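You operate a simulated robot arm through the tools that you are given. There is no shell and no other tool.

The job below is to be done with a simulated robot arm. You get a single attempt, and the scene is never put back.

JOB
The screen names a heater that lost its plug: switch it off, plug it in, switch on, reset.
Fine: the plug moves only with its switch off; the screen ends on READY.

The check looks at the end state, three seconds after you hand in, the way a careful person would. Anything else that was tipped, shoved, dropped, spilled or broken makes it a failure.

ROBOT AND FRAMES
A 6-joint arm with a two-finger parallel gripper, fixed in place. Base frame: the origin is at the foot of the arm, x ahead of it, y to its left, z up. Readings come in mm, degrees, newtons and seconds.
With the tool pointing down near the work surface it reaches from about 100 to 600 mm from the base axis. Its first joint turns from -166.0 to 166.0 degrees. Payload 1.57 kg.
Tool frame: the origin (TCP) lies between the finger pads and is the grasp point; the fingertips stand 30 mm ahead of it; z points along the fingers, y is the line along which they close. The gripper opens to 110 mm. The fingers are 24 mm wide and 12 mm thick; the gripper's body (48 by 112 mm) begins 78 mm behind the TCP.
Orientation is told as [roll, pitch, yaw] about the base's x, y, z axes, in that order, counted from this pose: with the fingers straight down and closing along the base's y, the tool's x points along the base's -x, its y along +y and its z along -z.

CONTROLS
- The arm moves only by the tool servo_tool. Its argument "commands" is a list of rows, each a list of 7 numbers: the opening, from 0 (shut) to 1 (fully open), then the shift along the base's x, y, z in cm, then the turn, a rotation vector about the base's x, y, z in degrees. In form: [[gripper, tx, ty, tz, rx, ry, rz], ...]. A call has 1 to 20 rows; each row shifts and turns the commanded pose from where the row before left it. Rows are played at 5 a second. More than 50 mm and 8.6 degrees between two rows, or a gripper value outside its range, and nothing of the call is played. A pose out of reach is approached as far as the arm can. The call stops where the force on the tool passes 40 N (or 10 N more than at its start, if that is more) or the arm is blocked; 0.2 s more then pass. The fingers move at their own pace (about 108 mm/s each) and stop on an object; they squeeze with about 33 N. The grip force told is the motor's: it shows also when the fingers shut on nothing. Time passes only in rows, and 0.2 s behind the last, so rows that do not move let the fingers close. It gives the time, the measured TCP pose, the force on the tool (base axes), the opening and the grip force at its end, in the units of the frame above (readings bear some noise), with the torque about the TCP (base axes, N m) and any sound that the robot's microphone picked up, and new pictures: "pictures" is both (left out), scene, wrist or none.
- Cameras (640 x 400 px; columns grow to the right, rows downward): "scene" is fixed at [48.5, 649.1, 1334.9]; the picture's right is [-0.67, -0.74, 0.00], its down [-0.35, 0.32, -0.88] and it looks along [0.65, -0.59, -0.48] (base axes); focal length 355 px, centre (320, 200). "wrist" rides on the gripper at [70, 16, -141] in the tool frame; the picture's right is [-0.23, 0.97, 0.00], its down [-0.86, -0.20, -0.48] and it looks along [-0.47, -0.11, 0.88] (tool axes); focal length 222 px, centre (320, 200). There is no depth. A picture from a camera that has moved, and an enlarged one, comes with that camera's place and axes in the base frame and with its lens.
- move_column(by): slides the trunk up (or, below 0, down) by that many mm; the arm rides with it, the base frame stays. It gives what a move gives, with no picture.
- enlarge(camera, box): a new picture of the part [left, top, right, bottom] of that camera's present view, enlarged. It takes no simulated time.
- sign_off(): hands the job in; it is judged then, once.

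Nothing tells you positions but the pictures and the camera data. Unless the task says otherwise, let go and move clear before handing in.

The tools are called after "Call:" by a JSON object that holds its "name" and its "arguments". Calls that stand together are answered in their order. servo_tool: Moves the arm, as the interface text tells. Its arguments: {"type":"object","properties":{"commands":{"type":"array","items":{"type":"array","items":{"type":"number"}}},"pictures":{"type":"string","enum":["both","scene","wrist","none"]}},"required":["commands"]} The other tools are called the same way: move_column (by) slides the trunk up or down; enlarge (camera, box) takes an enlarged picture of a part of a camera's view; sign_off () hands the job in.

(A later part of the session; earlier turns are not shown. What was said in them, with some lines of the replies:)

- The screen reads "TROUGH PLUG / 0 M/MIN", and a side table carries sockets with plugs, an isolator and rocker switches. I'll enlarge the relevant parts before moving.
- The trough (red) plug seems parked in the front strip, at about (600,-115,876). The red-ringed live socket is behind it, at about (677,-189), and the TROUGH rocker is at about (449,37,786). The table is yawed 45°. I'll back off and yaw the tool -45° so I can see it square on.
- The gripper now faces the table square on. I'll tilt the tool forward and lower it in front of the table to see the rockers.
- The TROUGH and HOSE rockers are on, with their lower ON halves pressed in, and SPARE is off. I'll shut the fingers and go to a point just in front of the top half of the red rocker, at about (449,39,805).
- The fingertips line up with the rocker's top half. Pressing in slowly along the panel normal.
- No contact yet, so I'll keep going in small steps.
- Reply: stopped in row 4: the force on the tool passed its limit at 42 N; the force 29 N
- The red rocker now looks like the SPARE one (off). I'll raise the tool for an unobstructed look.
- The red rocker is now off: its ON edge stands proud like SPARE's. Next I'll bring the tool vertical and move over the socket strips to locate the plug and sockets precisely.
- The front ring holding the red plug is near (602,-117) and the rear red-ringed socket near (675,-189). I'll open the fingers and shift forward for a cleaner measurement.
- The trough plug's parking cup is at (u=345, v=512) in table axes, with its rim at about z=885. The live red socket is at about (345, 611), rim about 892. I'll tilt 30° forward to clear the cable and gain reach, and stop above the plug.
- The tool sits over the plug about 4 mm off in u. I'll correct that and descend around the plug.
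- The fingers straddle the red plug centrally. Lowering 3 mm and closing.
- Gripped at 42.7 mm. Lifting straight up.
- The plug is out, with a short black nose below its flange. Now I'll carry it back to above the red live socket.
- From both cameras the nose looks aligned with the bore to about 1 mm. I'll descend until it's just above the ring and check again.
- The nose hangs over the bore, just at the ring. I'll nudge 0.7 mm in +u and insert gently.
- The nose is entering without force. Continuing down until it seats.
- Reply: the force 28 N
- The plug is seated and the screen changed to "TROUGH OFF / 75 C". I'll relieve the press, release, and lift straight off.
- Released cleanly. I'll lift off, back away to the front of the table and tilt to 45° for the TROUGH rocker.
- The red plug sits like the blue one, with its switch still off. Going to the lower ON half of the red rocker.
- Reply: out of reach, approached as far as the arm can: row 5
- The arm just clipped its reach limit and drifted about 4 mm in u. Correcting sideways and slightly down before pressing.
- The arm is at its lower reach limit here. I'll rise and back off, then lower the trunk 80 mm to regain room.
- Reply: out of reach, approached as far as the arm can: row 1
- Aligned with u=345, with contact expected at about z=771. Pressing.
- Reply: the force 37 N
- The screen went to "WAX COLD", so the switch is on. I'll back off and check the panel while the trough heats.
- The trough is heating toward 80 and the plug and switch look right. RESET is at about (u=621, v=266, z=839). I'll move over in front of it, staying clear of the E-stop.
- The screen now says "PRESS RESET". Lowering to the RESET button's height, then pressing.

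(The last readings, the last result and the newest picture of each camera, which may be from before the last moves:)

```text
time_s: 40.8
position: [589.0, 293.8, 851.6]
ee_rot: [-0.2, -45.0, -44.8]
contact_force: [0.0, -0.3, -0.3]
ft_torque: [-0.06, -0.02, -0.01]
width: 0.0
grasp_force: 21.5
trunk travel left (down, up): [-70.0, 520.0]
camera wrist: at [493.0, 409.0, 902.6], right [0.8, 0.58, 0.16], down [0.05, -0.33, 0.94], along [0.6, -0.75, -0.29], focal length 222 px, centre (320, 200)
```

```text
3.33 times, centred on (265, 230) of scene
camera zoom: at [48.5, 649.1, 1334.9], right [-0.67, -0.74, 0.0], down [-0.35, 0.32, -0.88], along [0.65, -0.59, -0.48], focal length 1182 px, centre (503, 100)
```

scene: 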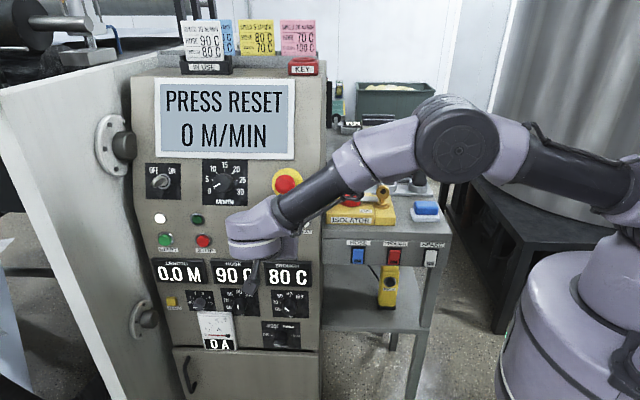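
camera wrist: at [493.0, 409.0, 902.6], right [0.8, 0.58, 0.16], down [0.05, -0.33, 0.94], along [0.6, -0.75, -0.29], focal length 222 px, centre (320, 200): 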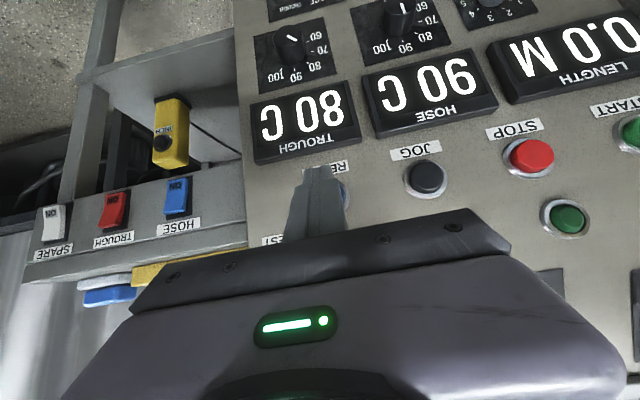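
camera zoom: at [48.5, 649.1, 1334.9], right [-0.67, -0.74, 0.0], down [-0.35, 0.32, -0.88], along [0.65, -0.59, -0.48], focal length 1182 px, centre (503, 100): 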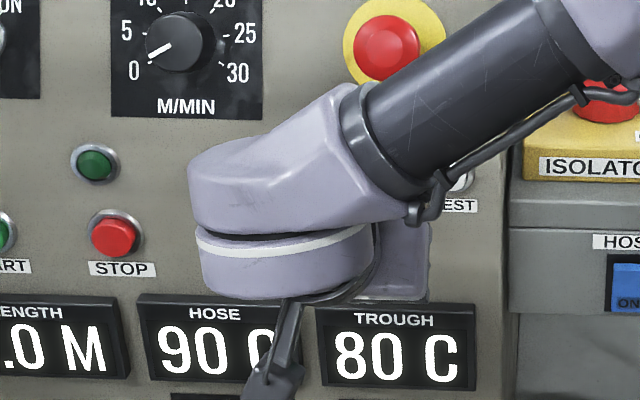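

Trough is at 80 C. Pressing RESET straight in.

Call:
{"name": "servo_tool", "arguments": {"commands": [[0, 0.5, -0.5, 0, 0, 0, 0], [0, 0.5, -0.5, 0, 0, 0, 0], [0, 0.5, -0.5, 0, 0, 0, 0], [0, 0.177, -0.177, 0, 0, 0, 0], [0, 0.177, -0.177, 0, 0, 0, 0], [0, 0.177, -0.177, 0, 0, 0, 0], [0, 0.177, -0.177, 0, 0, 0, 0]]}}

Call:
{"name": "enlarge", "arguments": {"camera": "wrist", "box": [220, 90, 420, 225]}}

```text
time_s: 42.4
position: [609.2, 270.0, 850.8]
ee_rot: [-0.2, -45.0, -44.6]
contact_force: [0.3, 0.8, 0.0]
ft_torque: [0.02, 0.0, 0.0]
width: 0.1
grasp_force: 21.0
trunk travel left (down, up): [-70.0, 520.0]
camera wrist: at [514.7, 387.2, 903.4], right [0.8, 0.58, 0.16], down [0.05, -0.33, 0.94], along [0.6, -0.75, -0.29], focal length 222 px, centre (320, 200)
```

scene: 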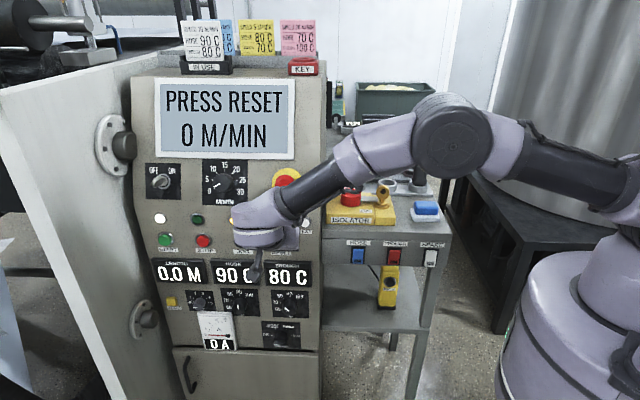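
wrist: 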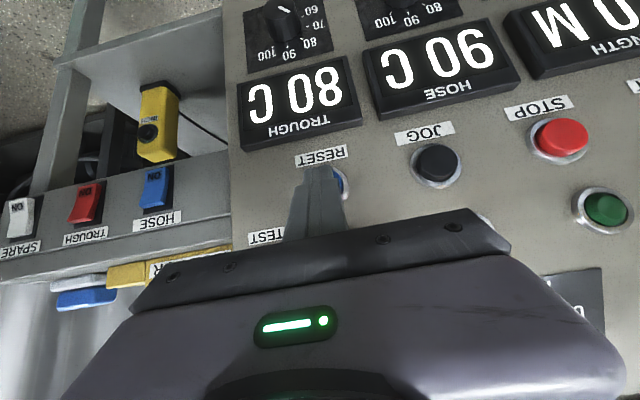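

```text
2.96 times, centred on (320, 158) of wrist
camera zoom: at [514.7, 387.2, 903.4], right [0.8, 0.58, 0.16], down [0.05, -0.33, 0.94], along [0.6, -0.75, -0.29], focal length 658 px, centre (320, 326)
```

zoom: 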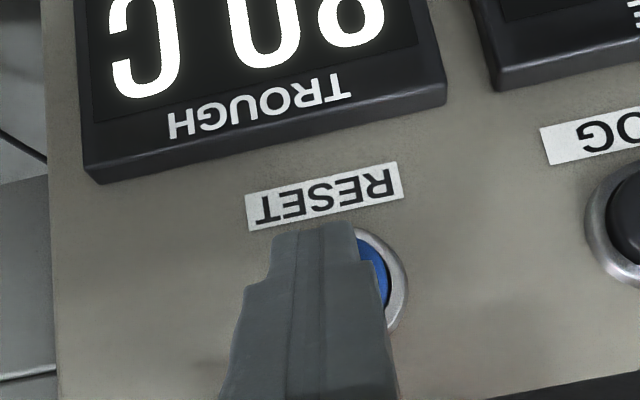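

No contact yet, and the button sits a few mm to the right. Shifting 3 mm in +u and advancing further.

Call:
{"name": "servo_tool", "arguments": {"commands": [[0, 0.21, 0.21, 0, 0, 0, 0], [0, 0.177, -0.177, 0, 0, 0, 0], [0, 0.177, -0.177, 0, 0, 0, 0], [0, 0.177, -0.177, 0, 0, 0, 0], [0, 0.177, -0.177, 0, 0, 0, 0]]}}

Call:
{"name": "enlarge", "arguments": {"camera": "wrist", "box": [220, 90, 420, 225]}}

```text
time_s: 43.6
position: [616.7, 266.3, 851.5]
ee_rot: [-0.3, -45.0, -44.7]
contact_force: [-20.0, 15.4, -5.4]
ft_torque: [0.35, 0.33, -0.04]
width: 0.1
grasp_force: 21.5
trunk travel left (down, up): [-70.0, 520.0]
heard: click
camera wrist: at [522.6, 383.6, 903.1], right [0.8, 0.58, 0.16], down [0.05, -0.33, 0.94], along [0.6, -0.75, -0.29], focal length 222 px, centre (320, 200)
```

scene: 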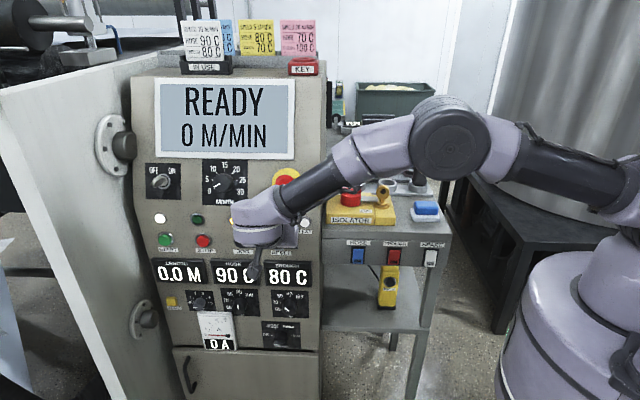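
wrist: 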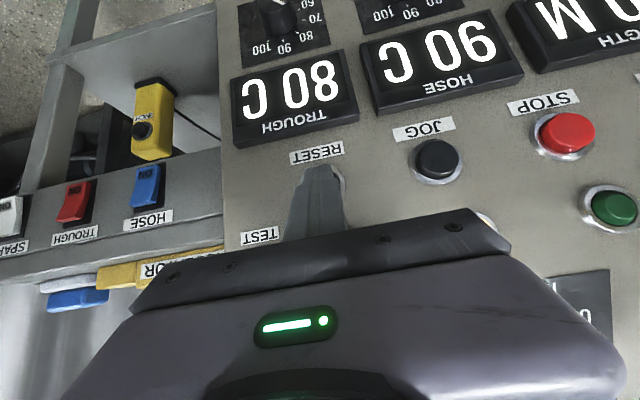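

```text
2.96 times, centred on (320, 158) of wrist
camera zoom: at [522.6, 383.6, 903.1], right [0.8, 0.58, 0.16], down [0.05, -0.33, 0.94], along [0.6, -0.75, -0.29], focal length 658 px, centre (320, 326)
```

zoom: 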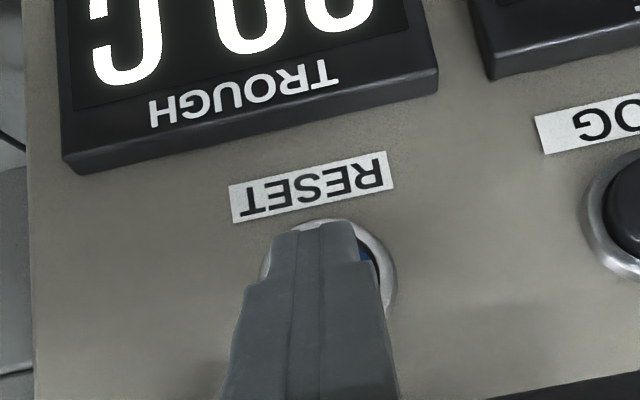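

The button clicked and the screen reads READY. I'll back straight off, move clear and check the end state.

Call:
{"name": "servo_tool", "arguments": {"commands": [[0, -0.6, 0.6, 0, 0, 0, 0], [0, -1.5, 1.5, 0, 0, 0, 0], [0, -2, 2, 0, 0, 0, 0], [0, -2, 2, 1, 0, 0, 0], [0, -2.5, 0, 3, 0, 0, 0], [0, -3, -2, 3, 0, 0, 0], [0, -3, -2, 3, 0, 0, 0], [0, -3, -2, 3, 0, 0, 0], [0, -3, -2, 3, 0, 0, 0], [0, 0, 0, 0, 0, 0, 0], [0, 0, 0, 0, 0, 0, 0], [0, 0, 0, 0, 0, 0, 0]]}}

Call:
{"name": "enlarge", "arguments": {"camera": "scene", "box": [310, 130, 470, 310]}}

Call:
{"name": "enlarge", "arguments": {"camera": "scene", "box": [130, 70, 330, 260]}}

```text
time_s: 46.2
position: [411.6, 246.1, 1011.6]
ee_rot: [0.0, -45.0, -44.7]
contact_force: [0.4, -0.2, -0.2]
ft_torque: [0.0, -0.01, -0.03]
width: 0.0
grasp_force: 21.1
trunk travel left (down, up): [-70.0, 520.0]
camera wrist: at [317.3, 362.6, 1063.0], right [0.8, 0.58, 0.16], down [0.05, -0.33, 0.94], along [0.6, -0.75, -0.29], focal length 222 px, centre (320, 200)
```

scene: 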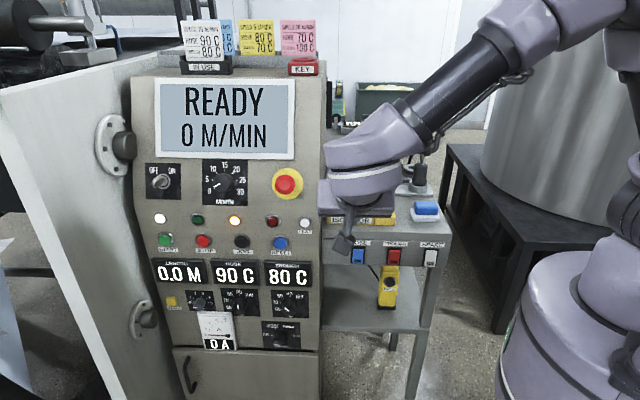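
wrist: 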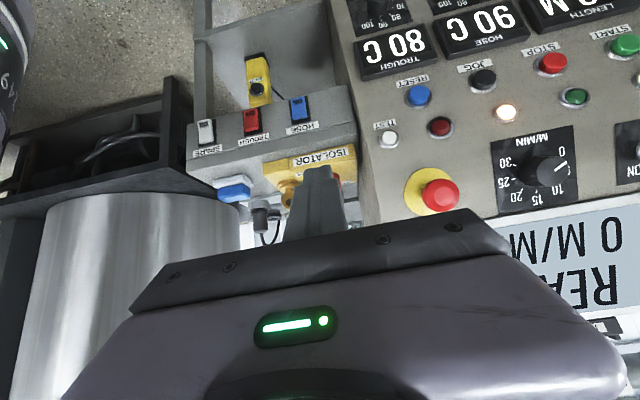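

```text
2.22 times, centred on (390, 220) of scene
camera zoom: at [48.5, 649.1, 1334.9], right [-0.67, -0.74, 0.0], down [-0.35, 0.32, -0.88], along [0.65, -0.59, -0.48], focal length 788 px, centre (164, 156)
```

zoom: 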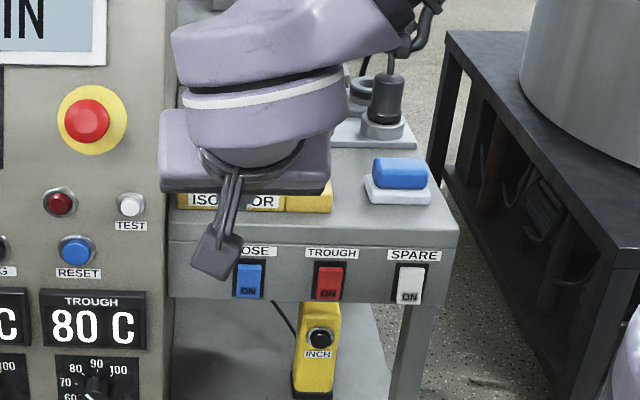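

```text
2.11 times, centred on (230, 165) of scene
camera zoom: at [48.5, 649.1, 1334.9], right [-0.67, -0.74, 0.0], down [-0.35, 0.32, -0.88], along [0.65, -0.59, -0.48], focal length 747 px, centre (510, 274)
```

zoom: 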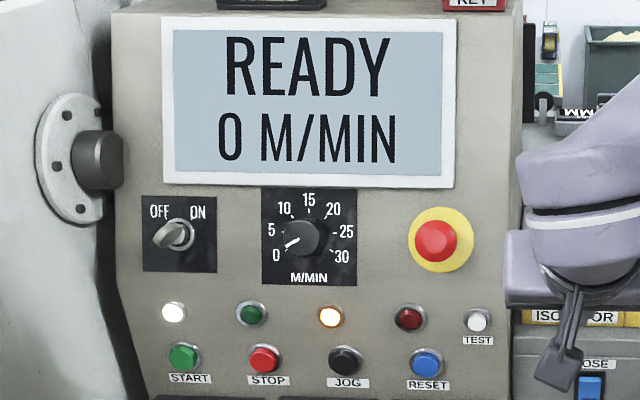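

The screen holds READY and the red lamp is out. I'll move a little further clear and confirm the table before handing in.

Call:
{"name": "servo_tool", "arguments": {"commands": [[0.3, -3, -3, 2, 0, 0, 0], [0.3, -3, -3, 2, 0, 0, 0], [0.3, -3, -3, 2, 0, 0, 0], [0.3, -3, -1, 2, 0, 0, 0], [0.3, 0, 0, 0, 0, 0, 0], [0.3, 0, 0, 0, 0, 0, 0], [0.3, 0, 0, 0, 0, 0, 0], [0.3, 0, 0, 0, 0, 0, 0], [0.3, 0, 0, 0, 0, 0, 0], [0.3, 0, 0, 0, 0, 0, 0]], "pictures": "scene"}}

Call:
{"name": "enlarge", "arguments": {"camera": "scene", "box": [310, 130, 450, 220]}}

```text
time_s: 48.4
position: [293.1, 145.4, 1090.9]
ee_rot: [-0.1, -45.1, -44.7]
contact_force: [-0.4, 0.4, 0.3]
ft_torque: [0.03, -0.01, -0.01]
width: 32.9
grasp_force: 0.1
trunk travel left (down, up): [-70.0, 520.0]
```

scene: 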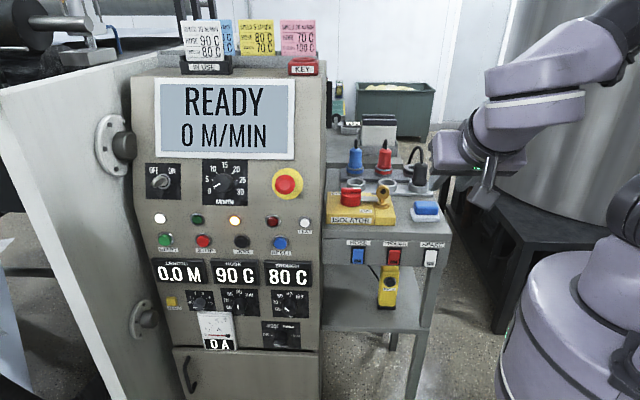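

```text
4.44 times, centred on (380, 175) of scene
camera zoom: at [48.5, 649.1, 1334.9], right [-0.67, -0.74, 0.0], down [-0.35, 0.32, -0.88], along [0.65, -0.59, -0.48], focal length 1576 px, centre (53, 311)
```

zoom: 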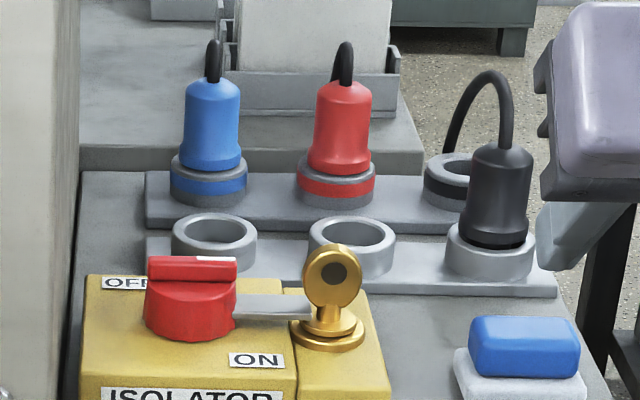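

The red plug is seated in the red socket, the TROUGH switch is on, the trough reads 80 C and the screen shows READY. Nothing else has been disturbed and the arm is clear, so I'm handing in.

Call:
{"name": "sign_off", "arguments": {}}

```text
The job is handed in.
```

The trough heater is plugged back in and switched on. The screen has read READY since I pressed RESET, and I've handed the job in.

- **Switch off:** I turned the TROUGH switch off before touching the plug. The screen confirmed "TROUGH OFF" once the plug was in.
- **Plug:** I moved the red plug from its parking cup to the red socket. It sits at the same height as the blue plug beside it.
- **Switch on:** I turned the TROUGH switch back on and waited while the trough heated. It was at 80 C when I pressed RESET.
- **Reset:** I pressed RESET after the screen asked for it. The button clicked, the screen changed to READY and the red lamp went out.

In the last pictures nothing else had been moved or tipped, and the arm was clear of the table and panel. To reach the lower half of the switch I lowered the trunk by 80 mm, and it is still there.
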